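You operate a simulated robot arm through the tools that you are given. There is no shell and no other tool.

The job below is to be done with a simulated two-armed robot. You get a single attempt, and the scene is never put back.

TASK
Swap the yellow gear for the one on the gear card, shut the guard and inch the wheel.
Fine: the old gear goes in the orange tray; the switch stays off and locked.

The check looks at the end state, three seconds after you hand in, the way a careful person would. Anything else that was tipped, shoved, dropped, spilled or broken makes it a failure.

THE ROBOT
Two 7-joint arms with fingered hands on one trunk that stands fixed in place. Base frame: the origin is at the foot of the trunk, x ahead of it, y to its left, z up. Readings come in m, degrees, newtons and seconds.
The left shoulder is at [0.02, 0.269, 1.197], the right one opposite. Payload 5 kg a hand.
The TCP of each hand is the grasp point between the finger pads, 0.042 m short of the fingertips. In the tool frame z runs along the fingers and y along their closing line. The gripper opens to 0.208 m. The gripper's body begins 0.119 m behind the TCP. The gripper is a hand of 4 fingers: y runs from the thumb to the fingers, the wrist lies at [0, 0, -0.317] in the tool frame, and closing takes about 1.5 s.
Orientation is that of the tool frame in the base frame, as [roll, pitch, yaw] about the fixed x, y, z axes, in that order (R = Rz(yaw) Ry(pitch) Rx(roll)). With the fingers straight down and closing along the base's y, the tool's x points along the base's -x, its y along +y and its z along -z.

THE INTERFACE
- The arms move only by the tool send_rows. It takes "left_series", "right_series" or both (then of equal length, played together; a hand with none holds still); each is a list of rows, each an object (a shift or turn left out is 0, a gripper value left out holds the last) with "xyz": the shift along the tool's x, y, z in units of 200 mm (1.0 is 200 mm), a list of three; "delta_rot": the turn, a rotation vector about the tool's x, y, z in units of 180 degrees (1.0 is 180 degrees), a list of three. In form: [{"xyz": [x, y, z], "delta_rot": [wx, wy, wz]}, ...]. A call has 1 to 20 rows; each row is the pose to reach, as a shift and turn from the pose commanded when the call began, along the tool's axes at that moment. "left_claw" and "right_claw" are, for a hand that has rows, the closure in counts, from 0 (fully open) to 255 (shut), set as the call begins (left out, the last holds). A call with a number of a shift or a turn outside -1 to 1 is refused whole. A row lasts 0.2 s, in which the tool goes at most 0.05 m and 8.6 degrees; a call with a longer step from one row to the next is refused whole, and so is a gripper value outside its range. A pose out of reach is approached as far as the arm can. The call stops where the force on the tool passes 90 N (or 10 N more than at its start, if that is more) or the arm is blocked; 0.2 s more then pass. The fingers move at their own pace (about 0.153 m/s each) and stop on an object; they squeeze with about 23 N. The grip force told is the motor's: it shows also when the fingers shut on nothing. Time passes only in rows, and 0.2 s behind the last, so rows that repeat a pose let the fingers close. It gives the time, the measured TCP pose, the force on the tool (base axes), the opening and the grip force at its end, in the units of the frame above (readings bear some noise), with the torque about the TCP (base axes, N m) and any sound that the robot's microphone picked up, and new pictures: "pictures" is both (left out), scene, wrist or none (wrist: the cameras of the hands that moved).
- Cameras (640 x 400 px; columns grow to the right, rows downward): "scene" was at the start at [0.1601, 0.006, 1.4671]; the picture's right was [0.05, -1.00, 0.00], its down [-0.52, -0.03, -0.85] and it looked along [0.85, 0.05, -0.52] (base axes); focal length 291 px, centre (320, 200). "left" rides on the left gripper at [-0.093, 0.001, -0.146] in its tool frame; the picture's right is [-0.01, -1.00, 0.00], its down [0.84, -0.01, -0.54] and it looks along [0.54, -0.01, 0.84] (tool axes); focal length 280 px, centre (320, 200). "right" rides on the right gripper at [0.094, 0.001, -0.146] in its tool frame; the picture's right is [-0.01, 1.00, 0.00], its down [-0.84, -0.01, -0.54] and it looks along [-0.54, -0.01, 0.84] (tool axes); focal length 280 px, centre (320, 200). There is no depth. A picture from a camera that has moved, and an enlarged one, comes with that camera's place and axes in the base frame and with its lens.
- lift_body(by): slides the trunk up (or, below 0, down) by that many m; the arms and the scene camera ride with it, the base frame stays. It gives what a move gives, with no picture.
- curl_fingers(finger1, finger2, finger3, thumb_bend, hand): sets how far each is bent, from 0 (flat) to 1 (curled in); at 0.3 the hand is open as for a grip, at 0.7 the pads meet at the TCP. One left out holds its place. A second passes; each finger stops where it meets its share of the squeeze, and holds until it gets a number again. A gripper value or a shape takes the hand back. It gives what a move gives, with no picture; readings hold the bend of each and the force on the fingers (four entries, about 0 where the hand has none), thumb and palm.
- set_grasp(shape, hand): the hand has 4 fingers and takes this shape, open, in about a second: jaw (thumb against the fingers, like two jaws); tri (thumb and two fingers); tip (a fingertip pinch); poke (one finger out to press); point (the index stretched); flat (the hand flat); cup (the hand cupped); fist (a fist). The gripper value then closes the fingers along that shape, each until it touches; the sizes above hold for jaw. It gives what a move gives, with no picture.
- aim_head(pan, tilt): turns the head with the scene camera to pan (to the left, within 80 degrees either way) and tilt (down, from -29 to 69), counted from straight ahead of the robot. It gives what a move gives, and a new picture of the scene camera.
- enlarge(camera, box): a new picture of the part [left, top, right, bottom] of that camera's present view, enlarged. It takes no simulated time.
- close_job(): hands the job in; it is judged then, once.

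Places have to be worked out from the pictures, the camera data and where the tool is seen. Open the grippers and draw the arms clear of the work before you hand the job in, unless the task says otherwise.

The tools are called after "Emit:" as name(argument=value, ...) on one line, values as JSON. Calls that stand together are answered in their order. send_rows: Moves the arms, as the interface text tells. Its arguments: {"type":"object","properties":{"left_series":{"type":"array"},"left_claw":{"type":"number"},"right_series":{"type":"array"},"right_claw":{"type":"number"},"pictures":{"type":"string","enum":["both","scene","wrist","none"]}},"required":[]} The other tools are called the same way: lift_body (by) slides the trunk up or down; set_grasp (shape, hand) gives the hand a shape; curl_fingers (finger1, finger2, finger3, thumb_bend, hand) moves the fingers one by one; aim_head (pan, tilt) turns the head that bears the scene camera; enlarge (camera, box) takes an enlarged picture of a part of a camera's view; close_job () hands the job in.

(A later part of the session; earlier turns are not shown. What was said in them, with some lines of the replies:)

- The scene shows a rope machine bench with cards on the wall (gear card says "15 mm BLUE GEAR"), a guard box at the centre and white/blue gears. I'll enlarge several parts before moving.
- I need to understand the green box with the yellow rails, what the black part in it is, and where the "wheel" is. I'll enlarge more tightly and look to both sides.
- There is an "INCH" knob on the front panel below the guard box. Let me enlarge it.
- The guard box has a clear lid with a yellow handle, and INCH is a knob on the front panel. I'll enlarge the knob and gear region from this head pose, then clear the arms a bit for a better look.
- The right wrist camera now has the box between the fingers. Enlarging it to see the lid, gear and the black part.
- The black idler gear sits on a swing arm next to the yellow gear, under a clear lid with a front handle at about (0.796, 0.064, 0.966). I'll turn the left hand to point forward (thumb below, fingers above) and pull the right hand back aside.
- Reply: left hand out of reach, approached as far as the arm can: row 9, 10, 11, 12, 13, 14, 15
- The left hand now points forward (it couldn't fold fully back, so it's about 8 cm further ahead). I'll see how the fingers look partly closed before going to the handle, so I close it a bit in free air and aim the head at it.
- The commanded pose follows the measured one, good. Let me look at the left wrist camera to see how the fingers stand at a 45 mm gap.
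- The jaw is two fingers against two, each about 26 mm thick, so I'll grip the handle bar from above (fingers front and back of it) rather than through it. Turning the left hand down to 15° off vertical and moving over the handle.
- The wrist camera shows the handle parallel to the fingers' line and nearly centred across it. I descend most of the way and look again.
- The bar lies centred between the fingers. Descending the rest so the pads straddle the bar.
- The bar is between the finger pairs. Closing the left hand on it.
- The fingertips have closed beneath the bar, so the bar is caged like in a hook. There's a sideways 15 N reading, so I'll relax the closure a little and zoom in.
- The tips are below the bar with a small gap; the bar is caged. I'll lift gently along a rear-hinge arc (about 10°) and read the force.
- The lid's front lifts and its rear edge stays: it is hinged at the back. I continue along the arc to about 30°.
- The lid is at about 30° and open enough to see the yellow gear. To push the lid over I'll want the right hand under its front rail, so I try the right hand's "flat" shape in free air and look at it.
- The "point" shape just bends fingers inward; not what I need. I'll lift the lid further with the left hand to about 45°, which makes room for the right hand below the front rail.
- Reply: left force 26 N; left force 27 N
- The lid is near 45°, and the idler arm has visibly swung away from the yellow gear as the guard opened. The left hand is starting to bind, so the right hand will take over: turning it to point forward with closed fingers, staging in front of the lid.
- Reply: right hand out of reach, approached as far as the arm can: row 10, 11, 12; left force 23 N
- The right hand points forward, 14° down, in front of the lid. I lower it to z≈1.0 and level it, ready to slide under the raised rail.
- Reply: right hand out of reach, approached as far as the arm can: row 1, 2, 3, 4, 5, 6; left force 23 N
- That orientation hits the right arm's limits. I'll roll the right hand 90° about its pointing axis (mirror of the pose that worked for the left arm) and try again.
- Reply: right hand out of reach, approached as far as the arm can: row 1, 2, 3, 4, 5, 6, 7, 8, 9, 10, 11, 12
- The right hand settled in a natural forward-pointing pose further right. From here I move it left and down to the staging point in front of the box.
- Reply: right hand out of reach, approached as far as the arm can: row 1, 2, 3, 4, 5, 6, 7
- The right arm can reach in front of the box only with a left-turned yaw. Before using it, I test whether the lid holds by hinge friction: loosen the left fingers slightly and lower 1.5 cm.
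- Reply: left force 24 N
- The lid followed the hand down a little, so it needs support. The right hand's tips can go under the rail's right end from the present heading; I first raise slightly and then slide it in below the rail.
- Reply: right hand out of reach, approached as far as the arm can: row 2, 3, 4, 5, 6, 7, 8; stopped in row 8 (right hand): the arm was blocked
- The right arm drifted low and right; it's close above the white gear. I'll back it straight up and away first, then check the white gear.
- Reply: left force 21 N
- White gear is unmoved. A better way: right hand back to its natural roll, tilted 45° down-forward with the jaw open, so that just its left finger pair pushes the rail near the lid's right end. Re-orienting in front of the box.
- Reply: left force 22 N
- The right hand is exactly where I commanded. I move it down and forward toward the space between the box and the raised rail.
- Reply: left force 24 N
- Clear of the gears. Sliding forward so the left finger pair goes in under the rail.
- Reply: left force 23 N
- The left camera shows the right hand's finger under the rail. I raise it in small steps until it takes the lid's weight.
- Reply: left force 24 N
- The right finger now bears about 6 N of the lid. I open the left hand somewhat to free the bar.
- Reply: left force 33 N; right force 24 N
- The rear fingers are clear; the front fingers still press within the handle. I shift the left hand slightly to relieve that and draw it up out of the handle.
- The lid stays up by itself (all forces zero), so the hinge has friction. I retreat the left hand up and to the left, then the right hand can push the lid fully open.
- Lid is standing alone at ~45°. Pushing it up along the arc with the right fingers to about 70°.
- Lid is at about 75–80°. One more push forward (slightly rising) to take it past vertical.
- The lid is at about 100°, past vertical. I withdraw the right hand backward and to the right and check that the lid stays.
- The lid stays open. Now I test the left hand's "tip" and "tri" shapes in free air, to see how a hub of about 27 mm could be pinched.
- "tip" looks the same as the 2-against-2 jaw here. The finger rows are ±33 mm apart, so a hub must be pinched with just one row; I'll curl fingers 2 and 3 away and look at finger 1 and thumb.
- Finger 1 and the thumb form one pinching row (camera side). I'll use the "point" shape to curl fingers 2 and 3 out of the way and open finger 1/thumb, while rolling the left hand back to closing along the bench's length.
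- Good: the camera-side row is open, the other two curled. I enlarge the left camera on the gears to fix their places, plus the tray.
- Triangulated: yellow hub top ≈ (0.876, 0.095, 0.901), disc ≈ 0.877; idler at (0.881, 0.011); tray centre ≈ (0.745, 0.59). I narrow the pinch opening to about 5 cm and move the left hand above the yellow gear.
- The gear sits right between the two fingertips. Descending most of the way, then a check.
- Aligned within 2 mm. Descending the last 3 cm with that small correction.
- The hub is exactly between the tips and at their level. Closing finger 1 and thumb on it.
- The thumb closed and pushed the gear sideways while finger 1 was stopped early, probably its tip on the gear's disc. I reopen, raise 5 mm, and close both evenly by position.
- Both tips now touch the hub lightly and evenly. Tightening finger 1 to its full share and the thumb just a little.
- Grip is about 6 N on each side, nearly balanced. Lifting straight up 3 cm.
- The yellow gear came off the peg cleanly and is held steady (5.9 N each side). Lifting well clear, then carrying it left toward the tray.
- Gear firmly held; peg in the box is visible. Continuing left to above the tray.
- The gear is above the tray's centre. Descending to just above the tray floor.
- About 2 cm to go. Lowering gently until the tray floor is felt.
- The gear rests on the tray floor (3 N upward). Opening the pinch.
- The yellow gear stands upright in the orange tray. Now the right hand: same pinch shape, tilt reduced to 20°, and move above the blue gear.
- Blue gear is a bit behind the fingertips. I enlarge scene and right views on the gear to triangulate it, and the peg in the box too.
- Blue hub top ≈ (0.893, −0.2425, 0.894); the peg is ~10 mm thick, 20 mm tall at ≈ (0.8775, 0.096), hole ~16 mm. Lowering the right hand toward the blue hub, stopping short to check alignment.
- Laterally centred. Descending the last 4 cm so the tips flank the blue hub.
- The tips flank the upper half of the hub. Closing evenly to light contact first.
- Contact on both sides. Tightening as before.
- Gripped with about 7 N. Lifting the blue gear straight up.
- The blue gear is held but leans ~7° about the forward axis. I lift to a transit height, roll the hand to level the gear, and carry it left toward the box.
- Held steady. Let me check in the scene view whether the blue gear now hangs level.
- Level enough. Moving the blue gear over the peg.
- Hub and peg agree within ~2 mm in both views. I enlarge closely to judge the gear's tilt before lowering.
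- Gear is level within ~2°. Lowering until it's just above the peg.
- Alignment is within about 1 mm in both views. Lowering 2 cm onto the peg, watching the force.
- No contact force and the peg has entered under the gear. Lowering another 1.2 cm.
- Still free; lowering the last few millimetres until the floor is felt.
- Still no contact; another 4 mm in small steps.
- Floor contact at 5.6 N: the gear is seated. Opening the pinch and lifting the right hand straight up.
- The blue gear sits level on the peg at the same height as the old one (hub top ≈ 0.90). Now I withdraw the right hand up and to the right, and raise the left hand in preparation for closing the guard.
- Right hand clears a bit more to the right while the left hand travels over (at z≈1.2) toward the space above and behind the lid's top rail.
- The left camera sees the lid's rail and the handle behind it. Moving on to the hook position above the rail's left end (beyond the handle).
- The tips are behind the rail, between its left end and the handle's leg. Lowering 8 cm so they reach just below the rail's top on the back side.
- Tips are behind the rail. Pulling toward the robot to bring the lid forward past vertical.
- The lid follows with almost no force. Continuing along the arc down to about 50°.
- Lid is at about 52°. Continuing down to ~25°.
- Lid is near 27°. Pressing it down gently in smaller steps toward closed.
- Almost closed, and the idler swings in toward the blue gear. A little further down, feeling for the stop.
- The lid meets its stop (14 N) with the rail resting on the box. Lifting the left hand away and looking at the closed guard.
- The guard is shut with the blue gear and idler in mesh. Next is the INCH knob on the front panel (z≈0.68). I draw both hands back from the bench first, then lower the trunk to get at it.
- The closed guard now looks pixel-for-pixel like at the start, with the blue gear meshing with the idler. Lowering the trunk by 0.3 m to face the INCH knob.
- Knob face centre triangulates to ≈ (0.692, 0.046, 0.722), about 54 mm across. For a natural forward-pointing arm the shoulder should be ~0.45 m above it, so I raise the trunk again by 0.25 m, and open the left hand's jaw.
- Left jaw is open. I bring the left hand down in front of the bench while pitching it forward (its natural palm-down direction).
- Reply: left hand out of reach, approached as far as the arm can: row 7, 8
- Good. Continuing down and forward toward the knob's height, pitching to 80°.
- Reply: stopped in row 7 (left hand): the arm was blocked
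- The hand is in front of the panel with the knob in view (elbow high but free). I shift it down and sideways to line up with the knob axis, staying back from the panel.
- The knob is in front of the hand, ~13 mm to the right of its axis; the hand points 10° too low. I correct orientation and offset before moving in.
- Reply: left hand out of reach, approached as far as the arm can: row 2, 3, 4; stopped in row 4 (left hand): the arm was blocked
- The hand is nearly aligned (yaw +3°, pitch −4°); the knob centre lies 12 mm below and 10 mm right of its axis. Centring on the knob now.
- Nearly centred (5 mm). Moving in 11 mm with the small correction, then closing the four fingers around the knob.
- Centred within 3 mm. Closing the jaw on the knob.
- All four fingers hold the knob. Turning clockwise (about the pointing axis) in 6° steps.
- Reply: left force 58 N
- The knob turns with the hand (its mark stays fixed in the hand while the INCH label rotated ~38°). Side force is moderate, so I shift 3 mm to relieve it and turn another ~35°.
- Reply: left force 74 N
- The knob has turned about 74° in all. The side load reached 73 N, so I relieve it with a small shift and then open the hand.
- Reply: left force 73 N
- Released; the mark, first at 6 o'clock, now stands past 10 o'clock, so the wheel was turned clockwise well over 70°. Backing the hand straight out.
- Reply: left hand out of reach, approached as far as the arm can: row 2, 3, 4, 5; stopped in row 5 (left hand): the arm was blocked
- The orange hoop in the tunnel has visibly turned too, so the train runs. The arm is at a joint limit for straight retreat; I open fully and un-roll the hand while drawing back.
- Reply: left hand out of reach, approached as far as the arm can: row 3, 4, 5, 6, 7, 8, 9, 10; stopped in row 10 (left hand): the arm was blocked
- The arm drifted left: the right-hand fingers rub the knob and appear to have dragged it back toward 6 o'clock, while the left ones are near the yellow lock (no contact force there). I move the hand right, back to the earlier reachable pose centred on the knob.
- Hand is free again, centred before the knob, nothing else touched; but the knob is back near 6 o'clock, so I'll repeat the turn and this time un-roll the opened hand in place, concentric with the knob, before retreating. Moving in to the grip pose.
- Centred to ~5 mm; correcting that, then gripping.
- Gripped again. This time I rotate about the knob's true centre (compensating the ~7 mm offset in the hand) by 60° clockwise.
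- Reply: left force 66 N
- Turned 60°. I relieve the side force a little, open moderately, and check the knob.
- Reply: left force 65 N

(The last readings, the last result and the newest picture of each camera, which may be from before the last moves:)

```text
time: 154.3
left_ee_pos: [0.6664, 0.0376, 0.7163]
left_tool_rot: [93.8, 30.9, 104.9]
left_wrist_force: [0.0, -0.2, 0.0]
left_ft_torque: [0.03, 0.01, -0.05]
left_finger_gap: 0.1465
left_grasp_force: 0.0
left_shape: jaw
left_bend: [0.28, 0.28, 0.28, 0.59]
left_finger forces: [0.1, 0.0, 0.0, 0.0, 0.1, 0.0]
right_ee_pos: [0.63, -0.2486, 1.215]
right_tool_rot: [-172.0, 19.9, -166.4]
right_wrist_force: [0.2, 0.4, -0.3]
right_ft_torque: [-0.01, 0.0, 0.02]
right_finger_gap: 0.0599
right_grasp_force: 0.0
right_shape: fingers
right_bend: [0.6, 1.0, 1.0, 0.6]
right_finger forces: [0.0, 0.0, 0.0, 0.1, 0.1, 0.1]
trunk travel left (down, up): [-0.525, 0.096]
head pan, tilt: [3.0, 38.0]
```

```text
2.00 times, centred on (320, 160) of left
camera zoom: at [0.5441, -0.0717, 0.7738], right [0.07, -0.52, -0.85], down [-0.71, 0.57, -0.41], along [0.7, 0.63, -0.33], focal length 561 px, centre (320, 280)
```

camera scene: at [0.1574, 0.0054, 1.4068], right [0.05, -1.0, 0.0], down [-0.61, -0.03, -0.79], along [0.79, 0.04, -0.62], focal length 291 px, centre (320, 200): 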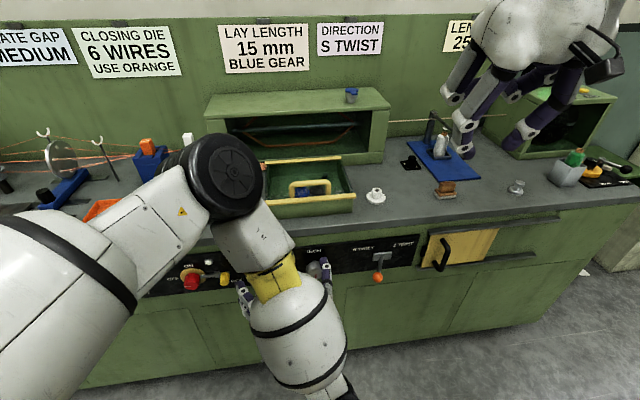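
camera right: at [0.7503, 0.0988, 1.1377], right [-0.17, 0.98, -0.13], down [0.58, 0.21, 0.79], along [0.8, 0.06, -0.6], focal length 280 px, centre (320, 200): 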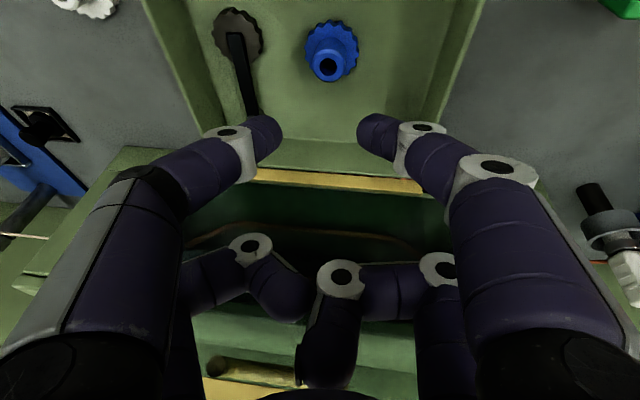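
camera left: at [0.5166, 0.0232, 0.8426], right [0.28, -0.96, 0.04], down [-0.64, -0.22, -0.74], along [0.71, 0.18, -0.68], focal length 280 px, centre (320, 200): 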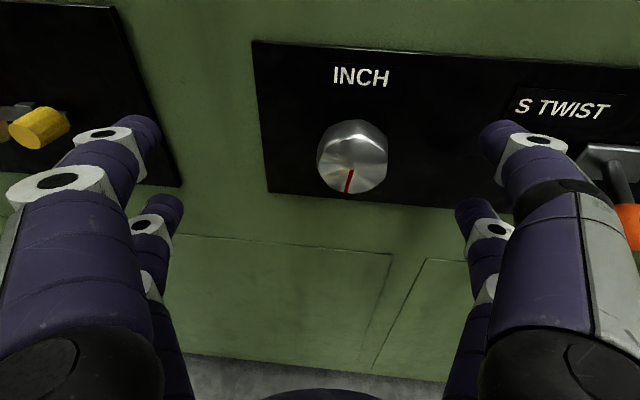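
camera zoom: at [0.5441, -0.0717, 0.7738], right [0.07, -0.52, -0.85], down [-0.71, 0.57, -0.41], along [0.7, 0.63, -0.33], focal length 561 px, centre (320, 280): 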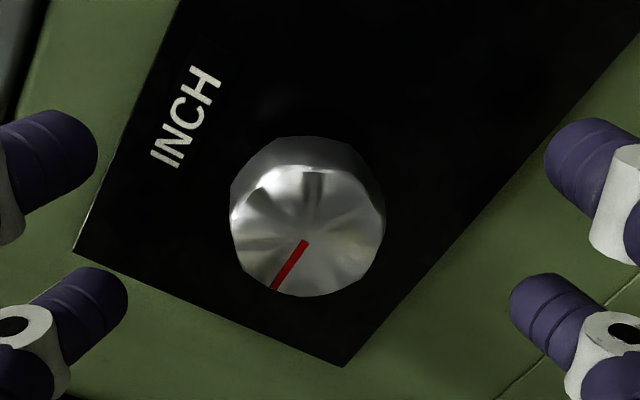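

The mark is now at 9 o'clock (about 90° clockwise). The opened hand is concentric with the knob, so I un-roll it in place by 60°.

Emit:
send_rows(left_series=[{"xyz": [0, 0, 0.02], "delta_rot": [0, 0, -0.0417]}, {"xyz": [0, 0, 0.03], "delta_rot": [0, 0, -0.0833]}, {"xyz": [0, 0, 0.03], "delta_rot": [0, 0, -0.125]}, {"xyz": [0, 0, 0.03], "delta_rot": [0, 0, -0.1667]}, {"xyz": [0, 0, 0.03], "delta_rot": [0, 0, -0.2083]}, {"xyz": [0, 0, 0.03], "delta_rot": [0, 0, -0.25]}, {"xyz": [0, 0, 0.03], "delta_rot": [0, 0, -0.2917]}, {"xyz": [0, 0, 0.03], "delta_rot": [0, 0, -0.3333]}, {"xyz": [0, 0, 0.03], "delta_rot": [0, 0, -0.3333]}], pictures="none")

Emit:
enlarge(camera="left", box=[120, 40, 520, 290])

```text
time: 156.3
left_ee_pos: [0.6732, 0.0414, 0.7155]
left_tool_rot: [-163.6, 86.6, -150.4]
left_wrist_force: [0.0, -0.5, 0.5]
left_ft_torque: [0.0, 0.01, -0.02]
left_finger_gap: 0.1465
left_grasp_force: 0.1
left_shape: jaw
left_bend: [0.28, 0.28, 0.28, 0.59]
left_finger forces: [0.0, 0.1, 0.0, 0.1, 0.1, 0.0]
right_ee_pos: [0.6317, -0.25, 1.2155]
right_tool_rot: [-172.1, 19.7, -166.4]
right_wrist_force: [1.0, 0.4, -0.7]
right_ft_torque: [-0.02, 0.04, -0.03]
right_finger_gap: 0.0601
right_grasp_force: 0.0
right_shape: fingers
right_bend: [0.6, 1.0, 1.0, 0.6]
right_finger forces: [0.0, 0.0, 0.0, 0.1, 0.0, 0.0]
trunk travel left (down, up): [-0.525, 0.096]
head pan, tilt: [3.0, 38.0]
```

```text
1.60 times, centred on (320, 165) of left
camera zoom: at [0.5343, 0.0112, 0.818], right [0.23, -0.97, 0.03], down [-0.56, -0.16, -0.81], along [0.79, 0.17, -0.59], focal length 449 px, centre (320, 256)
```

zoom: 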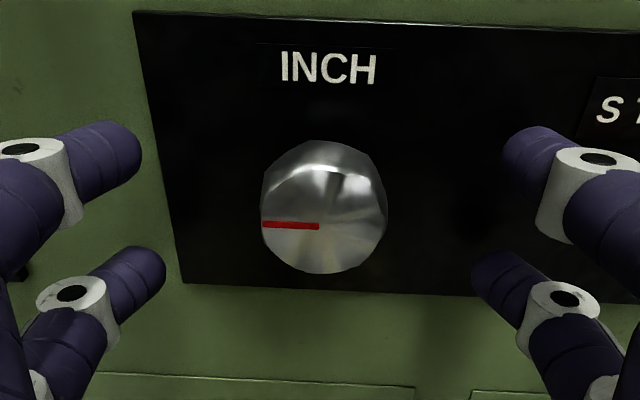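

The mark stands at 9 o'clock with the hand free around it. Retreating along the same path I came in, first step back to the pre-grip pose.

Emit:
send_rows(left_series=[{"xyz": [-0.012, 0.01, -0.04], "delta_rot": [-0.0026, 0.009, -0.0013]}, {"xyz": [-0.028, 0.02, -0.08], "delta_rot": [-0.0053, 0.018, -0.0026]}, {"xyz": [-0.043, 0.032, -0.125], "delta_rot": [-0.008, 0.027, -0.004]}, {"xyz": [-0.0575, 0.0435, -0.1645], "delta_rot": [-0.0106, 0.0357, -0.0053]}, {"xyz": [-0.0575, 0.0435, -0.1645], "delta_rot": [-0.0106, 0.0357, -0.0053]}], pictures="wrist")

```text
time: 157.5
left_ee_pos: [0.6392, 0.0412, 0.7285]
left_tool_rot: [-170.5, 80.3, -155.6]
left_wrist_force: [0.0, 0.2, -0.6]
left_ft_torque: [0.01, 0.01, -0.01]
left_finger_gap: 0.1465
left_grasp_force: 0.1
left_shape: jaw
left_bend: [0.28, 0.28, 0.28, 0.59]
left_finger forces: [0.1, 0.0, 0.1, 0.0, 0.0, 0.0]
right_ee_pos: [0.6313, -0.2507, 1.216]
right_tool_rot: [-172.0, 19.8, -166.3]
right_wrist_force: [1.5, -0.1, -1.1]
right_ft_torque: [0.0, -0.01, 0.03]
right_finger_gap: 0.0599
right_grasp_force: 0.1
right_shape: fingers
right_bend: [0.6, 1.0, 1.0, 0.6]
right_finger forces: [0.1, 0.1, 0.0, 0.0, 0.0, 0.1]
trunk travel left (down, up): [-0.525, 0.096]
head pan, tilt: [3.0, 38.0]
camera left: at [0.5135, 0.0123, 0.8461], right [0.26, -0.96, 0.04], down [-0.64, -0.21, -0.74], along [0.72, 0.17, -0.67], focal length 280 px, centre (320, 200)
```

left: 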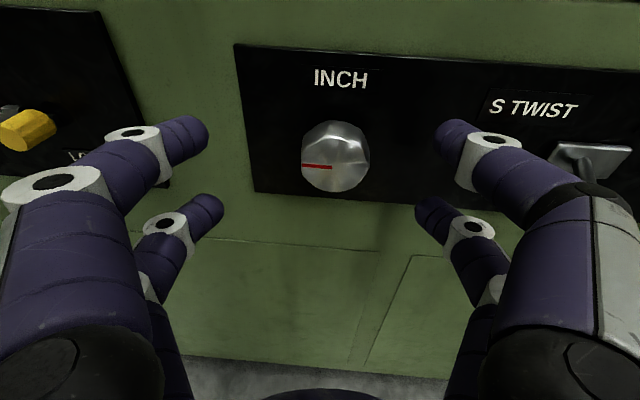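

Now reversing the next leg: up, back and slightly left.

Emit:
send_rows(left_series=[{"xyz": [-0.058, 0.035, -0.045]}, {"xyz": [-0.116, 0.07, -0.09]}, {"xyz": [-0.175, 0.11, -0.135]}, {"xyz": [-0.235, 0.155, -0.18]}, {"xyz": [-0.285, 0.2, -0.215]}, {"xyz": [-0.285, 0.2, -0.215]}], pictures="wrist")

```text
time: 158.9
left_ee_pos: [0.5979, 0.0727, 0.7905]
left_tool_rot: [-170.7, 80.2, -155.7]
left_wrist_force: [-1.0, 0.7, 0.6]
left_ft_torque: [0.0, 0.03, 0.01]
left_finger_gap: 0.1463
left_grasp_force: 0.1
left_shape: jaw
left_bend: [0.28, 0.28, 0.28, 0.59]
left_finger forces: [0.0, 0.0, 0.0, 0.1, 0.0, 0.0]
right_ee_pos: [0.6302, -0.2501, 1.2162]
right_tool_rot: [-172.0, 19.9, -166.5]
right_wrist_force: [-0.2, 0.4, -0.2]
right_ft_torque: [-0.02, -0.02, 0.01]
right_finger_gap: 0.06
right_grasp_force: 0.0
right_shape: fingers
right_bend: [0.6, 1.0, 1.0, 0.6]
right_finger forces: [0.0, 0.0, 0.0, 0.0, 0.0, 0.0]
trunk travel left (down, up): [-0.525, 0.096]
head pan, tilt: [3.0, 38.0]
camera left: at [0.4711, 0.0444, 0.9075], right [0.26, -0.96, 0.04], down [-0.64, -0.21, -0.74], along [0.72, 0.17, -0.67], focal length 280 px, centre (320, 200)
```

left: 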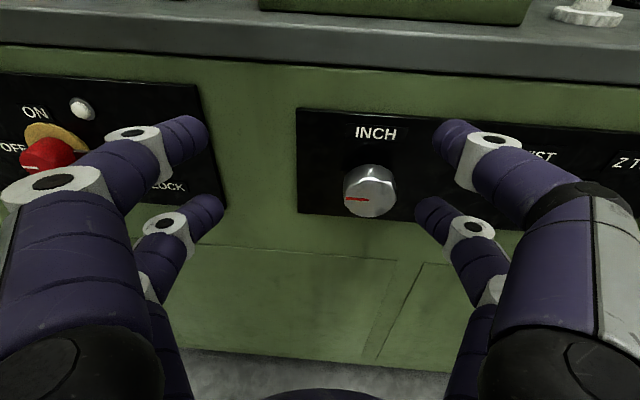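

Clear of the panel, switch untouched. Continuing the reverse path up and back to the 45° pose.

Emit:
send_rows(left_series=[{"xyz": [-0.128, 0.08, -0.06], "delta_rot": [0.0027, 0.0327, 0.003]}, {"xyz": [-0.256, 0.16, -0.12], "delta_rot": [0.0054, 0.0655, 0.006]}, {"xyz": [-0.384, 0.24, -0.175], "delta_rot": [0.0081, 0.098, 0.009]}, {"xyz": [-0.512, 0.325, -0.23], "delta_rot": [0.0108, 0.131, 0.012]}, {"xyz": [-0.64, 0.41, -0.285], "delta_rot": [0.0135, 0.164, 0.015]}, {"xyz": [-0.7665, 0.4905, -0.33], "delta_rot": [0.0162, 0.1964, 0.0184]}, {"xyz": [-0.7665, 0.4905, -0.33], "delta_rot": [0.0162, 0.1964, 0.0184]}], pictures="both")

```text
time: 160.5
left_ee_pos: [0.5344, 0.1628, 0.9509]
left_tool_rot: [179.9, 45.0, -168.9]
left_wrist_force: [0.2, -1.0, 0.1]
left_ft_torque: [0.0, 0.03, 0.01]
left_finger_gap: 0.1466
left_grasp_force: 0.0
left_shape: jaw
left_bend: [0.28, 0.28, 0.28, 0.59]
left_finger forces: [0.0, 0.0, 0.0, 0.0, 0.0, 0.0]
right_ee_pos: [0.6304, -0.2502, 1.2153]
right_tool_rot: [-172.0, 19.9, -166.3]
right_wrist_force: [-0.8, -0.7, 0.2]
right_ft_torque: [0.05, 0.03, 0.02]
right_finger_gap: 0.06
right_grasp_force: 0.1
right_shape: fingers
right_bend: [0.6, 1.0, 1.0, 0.6]
right_finger forces: [0.1, 0.1, 0.1, 0.0, 0.0, 0.0]
trunk travel left (down, up): [-0.525, 0.096]
head pan, tilt: [3.0, 38.0]
camera scene: at [0.1577, 0.0053, 1.4067], right [0.05, -1.0, 0.0], down [-0.61, -0.03, -0.79], along [0.79, 0.04, -0.62], focal length 291 px, centre (320, 200)
camera left: at [0.4965, 0.1568, 1.1206], right [0.2, -0.98, 0.01], down [-0.96, -0.2, -0.21], along [0.21, 0.03, -0.98], focal length 280 px, centre (320, 200)
```

scene: 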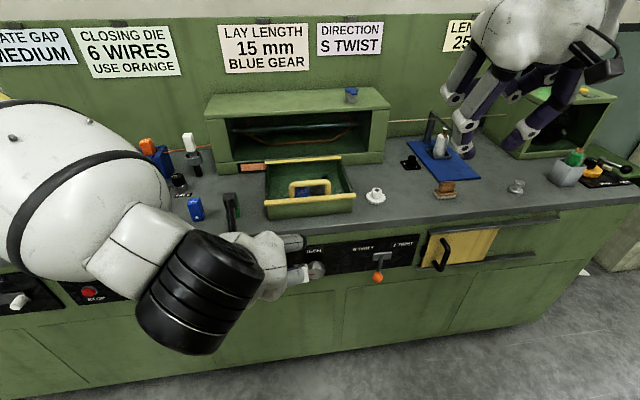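
left: 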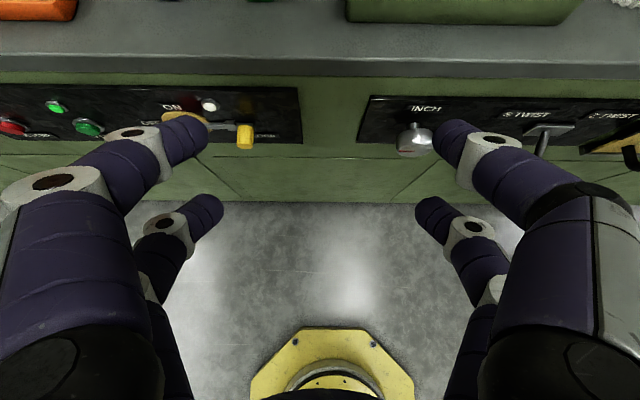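

Reverse path worked cleanly. Bringing the left arm back up to its starting region and opening the right hand too.

Emit:
send_rows(left_series=[{"xyz": [-0.14, 0.11, -0.06], "delta_rot": [0, 0.036, 0]}, {"xyz": [-0.28, 0.22, -0.12], "delta_rot": [0, 0.071, 0]}, {"xyz": [-0.42, 0.33, -0.18], "delta_rot": [0, 0.107, 0]}, {"xyz": [-0.56, 0.45, -0.24], "delta_rot": [0, 0.143, 0]}, {"xyz": [-0.7, 0.56, -0.3], "delta_rot": [0, 0.179, 0]}, {"xyz": [-0.84, 0.67, -0.36], "delta_rot": [0, 0.214, 0]}, {"xyz": [-0.98, 0.783, -0.42], "delta_rot": [0, 0.25, 0]}, {"xyz": [-0.98, 0.783, -0.42], "delta_rot": [0, 0.25, 0]}], left_claw=0, pictures="none")

Emit:
set_grasp(hand="right", shape="jaw")

Emit:
aim_head(pan=3, tilt=45)

Emit:
enlarge(camera="scene", box=[250, 90, 430, 240])

Emit:
enlarge(camera="scene", box=[40, 120, 260, 280])

```text
time: 162.3
left_ee_pos: [0.5812, 0.329, 1.1481]
left_tool_rot: [-180.0, -0.1, -169.0]
left_wrist_force: [0.7, -0.1, -1.7]
left_ft_torque: [-0.02, 0.08, 0.02]
left_finger_gap: 0.208
left_grasp_force: 0.0
left_shape: jaw
left_bend: [0.3, 0.3, 0.3, 0.3]
left_finger forces: [0.0, 0.0, 0.1, 0.1, 0.0, 0.0]
right_ee_pos: [0.6313, -0.2503, 1.216]
right_tool_rot: [-172.0, 19.9, -166.4]
right_wrist_force: [0.3, -0.3, -1.2]
right_ft_torque: [0.04, 0.09, -0.01]
right_finger_gap: 0.06
right_grasp_force: 0.1
right_shape: fingers
right_bend: [0.6, 1.0, 1.0, 0.6]
right_finger forces: [0.0, 0.1, 0.0, 0.0, 0.1, 0.0]
trunk travel left (down, up): [-0.525, 0.096]
head pan, tilt: [3.0, 38.0]
```

```text
time: 163.2
left_ee_pos: [0.5803, 0.3285, 1.1494]
left_tool_rot: [-180.0, 0.0, -169.1]
left_wrist_force: [0.6, 0.0, 0.4]
left_ft_torque: [0.01, -0.03, 0.0]
left_finger_gap: 0.2079
left_grasp_force: 0.0
left_shape: jaw
left_bend: [0.3, 0.3, 0.3, 0.3]
left_finger forces: [0.0, 0.1, 0.1, 0.0, 0.0, 0.0]
right_ee_pos: [0.6318, -0.2509, 1.2161]
right_tool_rot: [-172.0, 19.7, -166.4]
right_wrist_force: [0.1, -1.0, 0.2]
right_ft_torque: [0.01, 0.01, 0.0]
right_finger_gap: 0.2081
right_grasp_force: 0.1
right_shape: jaw
right_bend: [0.3, 0.3, 0.3, 0.3]
right_finger forces: [0.0, 0.1, 0.0, 0.0, 0.0, 0.0]
trunk travel left (down, up): [-0.525, 0.096]
head pan, tilt: [3.0, 38.0]
```

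```text
time: 163.9
left_ee_pos: [0.5808, 0.3284, 1.1483]
left_tool_rot: [-180.0, -0.1, -168.9]
left_wrist_force: [0.3, 0.1, 0.8]
left_ft_torque: [0.0, -0.01, -0.02]
left_finger_gap: 0.2078
left_grasp_force: 0.1
left_shape: jaw
left_bend: [0.3, 0.3, 0.3, 0.3]
left_finger forces: [0.0, 0.0, 0.0, 0.0, 0.1, 0.0]
right_ee_pos: [0.6306, -0.2495, 1.2161]
right_tool_rot: [-172.0, 19.8, -166.4]
right_wrist_force: [-0.4, 0.0, -0.5]
right_ft_torque: [-0.02, -0.02, 0.01]
right_finger_gap: 0.208
right_grasp_force: 0.0
right_shape: jaw
right_bend: [0.3, 0.3, 0.3, 0.3]
right_finger forces: [0.0, 0.1, 0.1, 0.0, 0.1, 0.0]
trunk travel left (down, up): [-0.525, 0.096]
head pan, tilt: [3.0, 45.0]
camera scene: at [0.1526, 0.0054, 1.3966], right [0.05, -1.0, 0.0], down [-0.71, -0.04, -0.71], along [0.71, 0.04, -0.71], focal length 291 px, centre (320, 200)
```

scene: 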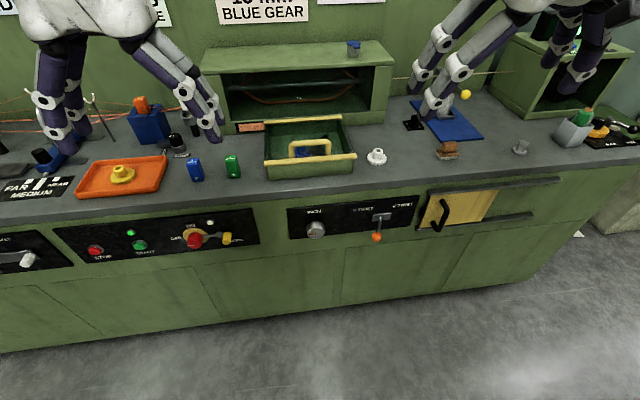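

```text
2.67 times, centred on (340, 165) of scene
camera zoom: at [0.1526, 0.0054, 1.3966], right [0.05, -1.0, 0.0], down [-0.71, -0.04, -0.71], along [0.71, 0.04, -0.71], focal length 776 px, centre (267, 293)
```

zoom: 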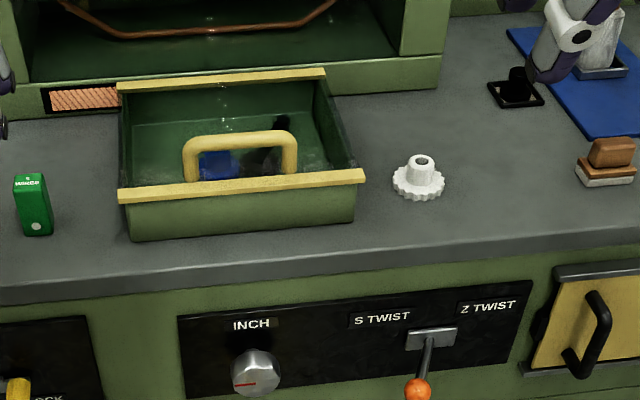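

```text
2.50 times, centred on (150, 200) of scene
camera zoom: at [0.1526, 0.0054, 1.3966], right [0.05, -1.0, 0.0], down [-0.71, -0.04, -0.71], along [0.71, 0.04, -0.71], focal length 728 px, centre (745, 200)
```

zoom: 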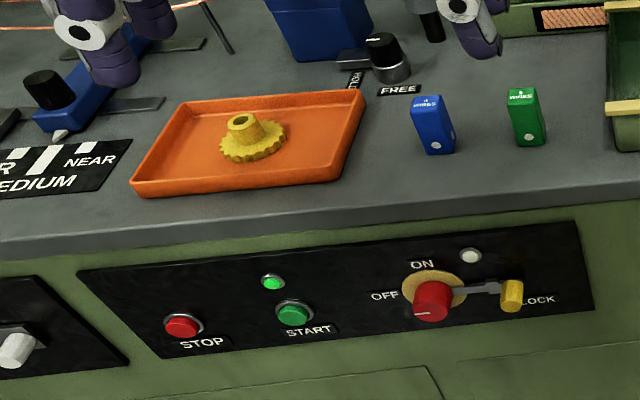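

Yellow gear in the tray, guard shut, switch still off with its lock, INCH mark at 9 o'clock, white gear and other items in place. One more check of the mesh and knob through the cameras.

Emit:
enlarge(camera="right", box=[380, 40, 640, 200])

Emit:
enlarge(camera="scene", box=[262, 110, 362, 185])

Emit:
enlarge(camera="scene", box=[285, 190, 425, 250])

Emit:
enlarge(camera="scene", box=[360, 60, 640, 240])

```text
2.46 times, centred on (510, 120) of right
camera zoom: at [0.4913, -0.2612, 1.3214], right [-0.17, 0.98, -0.13], down [0.58, 0.21, 0.79], along [0.8, 0.06, -0.6], focal length 690 px, centre (-148, 397)
```

zoom: 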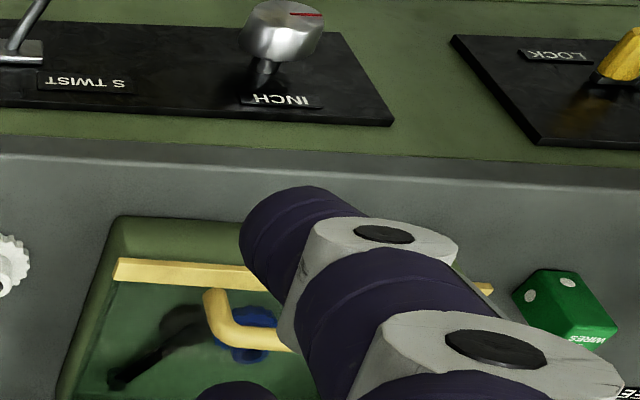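

```text
5.33 times, centred on (312, 148) of scene
camera zoom: at [0.1526, 0.0054, 1.3966], right [0.05, -1.0, 0.0], down [-0.71, -0.04, -0.71], along [0.71, 0.04, -0.71], focal length 1553 px, centre (363, 480)
```

zoom: 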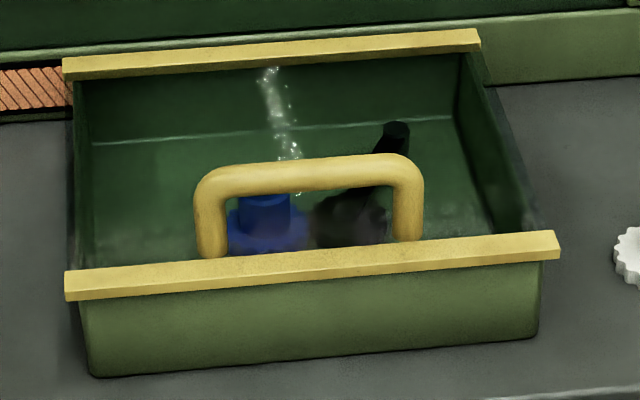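

```text
4.57 times, centred on (355, 220) of scene
camera zoom: at [0.1526, 0.0054, 1.3966], right [0.05, -1.0, 0.0], down [-0.71, -0.04, -0.71], along [0.71, 0.04, -0.71], focal length 1331 px, centre (160, 109)
```

zoom: 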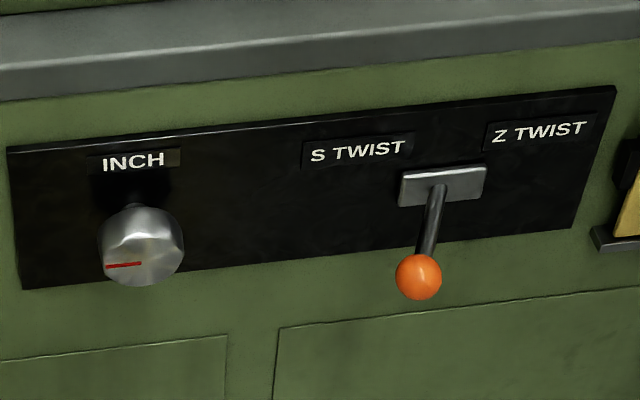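

```text
2.22 times, centred on (500, 150) of scene
camera zoom: at [0.1526, 0.0054, 1.3966], right [0.05, -1.0, 0.0], down [-0.71, -0.04, -0.71], along [0.71, 0.04, -0.71], focal length 647 px, centre (-80, 311)
```

zoom: 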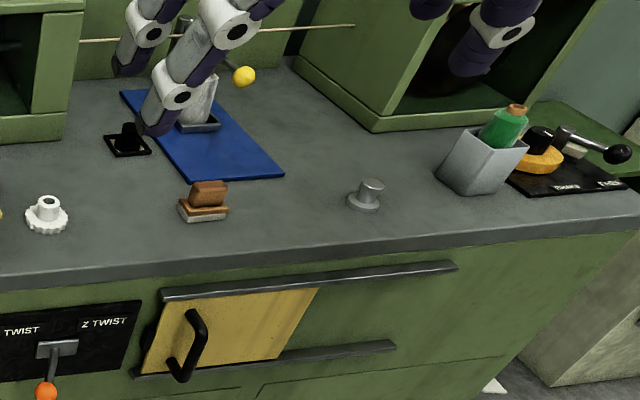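

All checks agree: the blue gear is meshed under the closed guard, the yellow gear is in the orange tray, and the INCH wheel has been turned a quarter. The switch is off and locked. Both hands are open and clear, so I'm handing the job in.

Emit:
close_job()

```text
The job is handed in.
```

I swapped the gears, shut the guard and inched the wheel. The job is handed in; I haven't seen the check's result.

- **Gear swap:** The blue gear named on the card is on the peg. The yellow gear stands upright in the orange tray.
- **Guard:** It is fully shut. The idler gear swung in beside the blue gear as the lid closed, and looks in mesh.
- **Wheel:** The INCH knob is about a quarter turn clockwise from where it started. On my first try my fingers dragged it back to near its start while I was pulling away. I turned it again and left it there. During the first turn I saw the hoop in the tunnel move, so the gears do drive.
- **Switch:** Still off and locked; I did not touch it or the S/Z lever.
- **Everything else:** In my last camera views nothing else had been knocked or moved. Both hands are open and clear of the bench.

The card doesn't say how far to inch the wheel, so the quarter turn was my choice.
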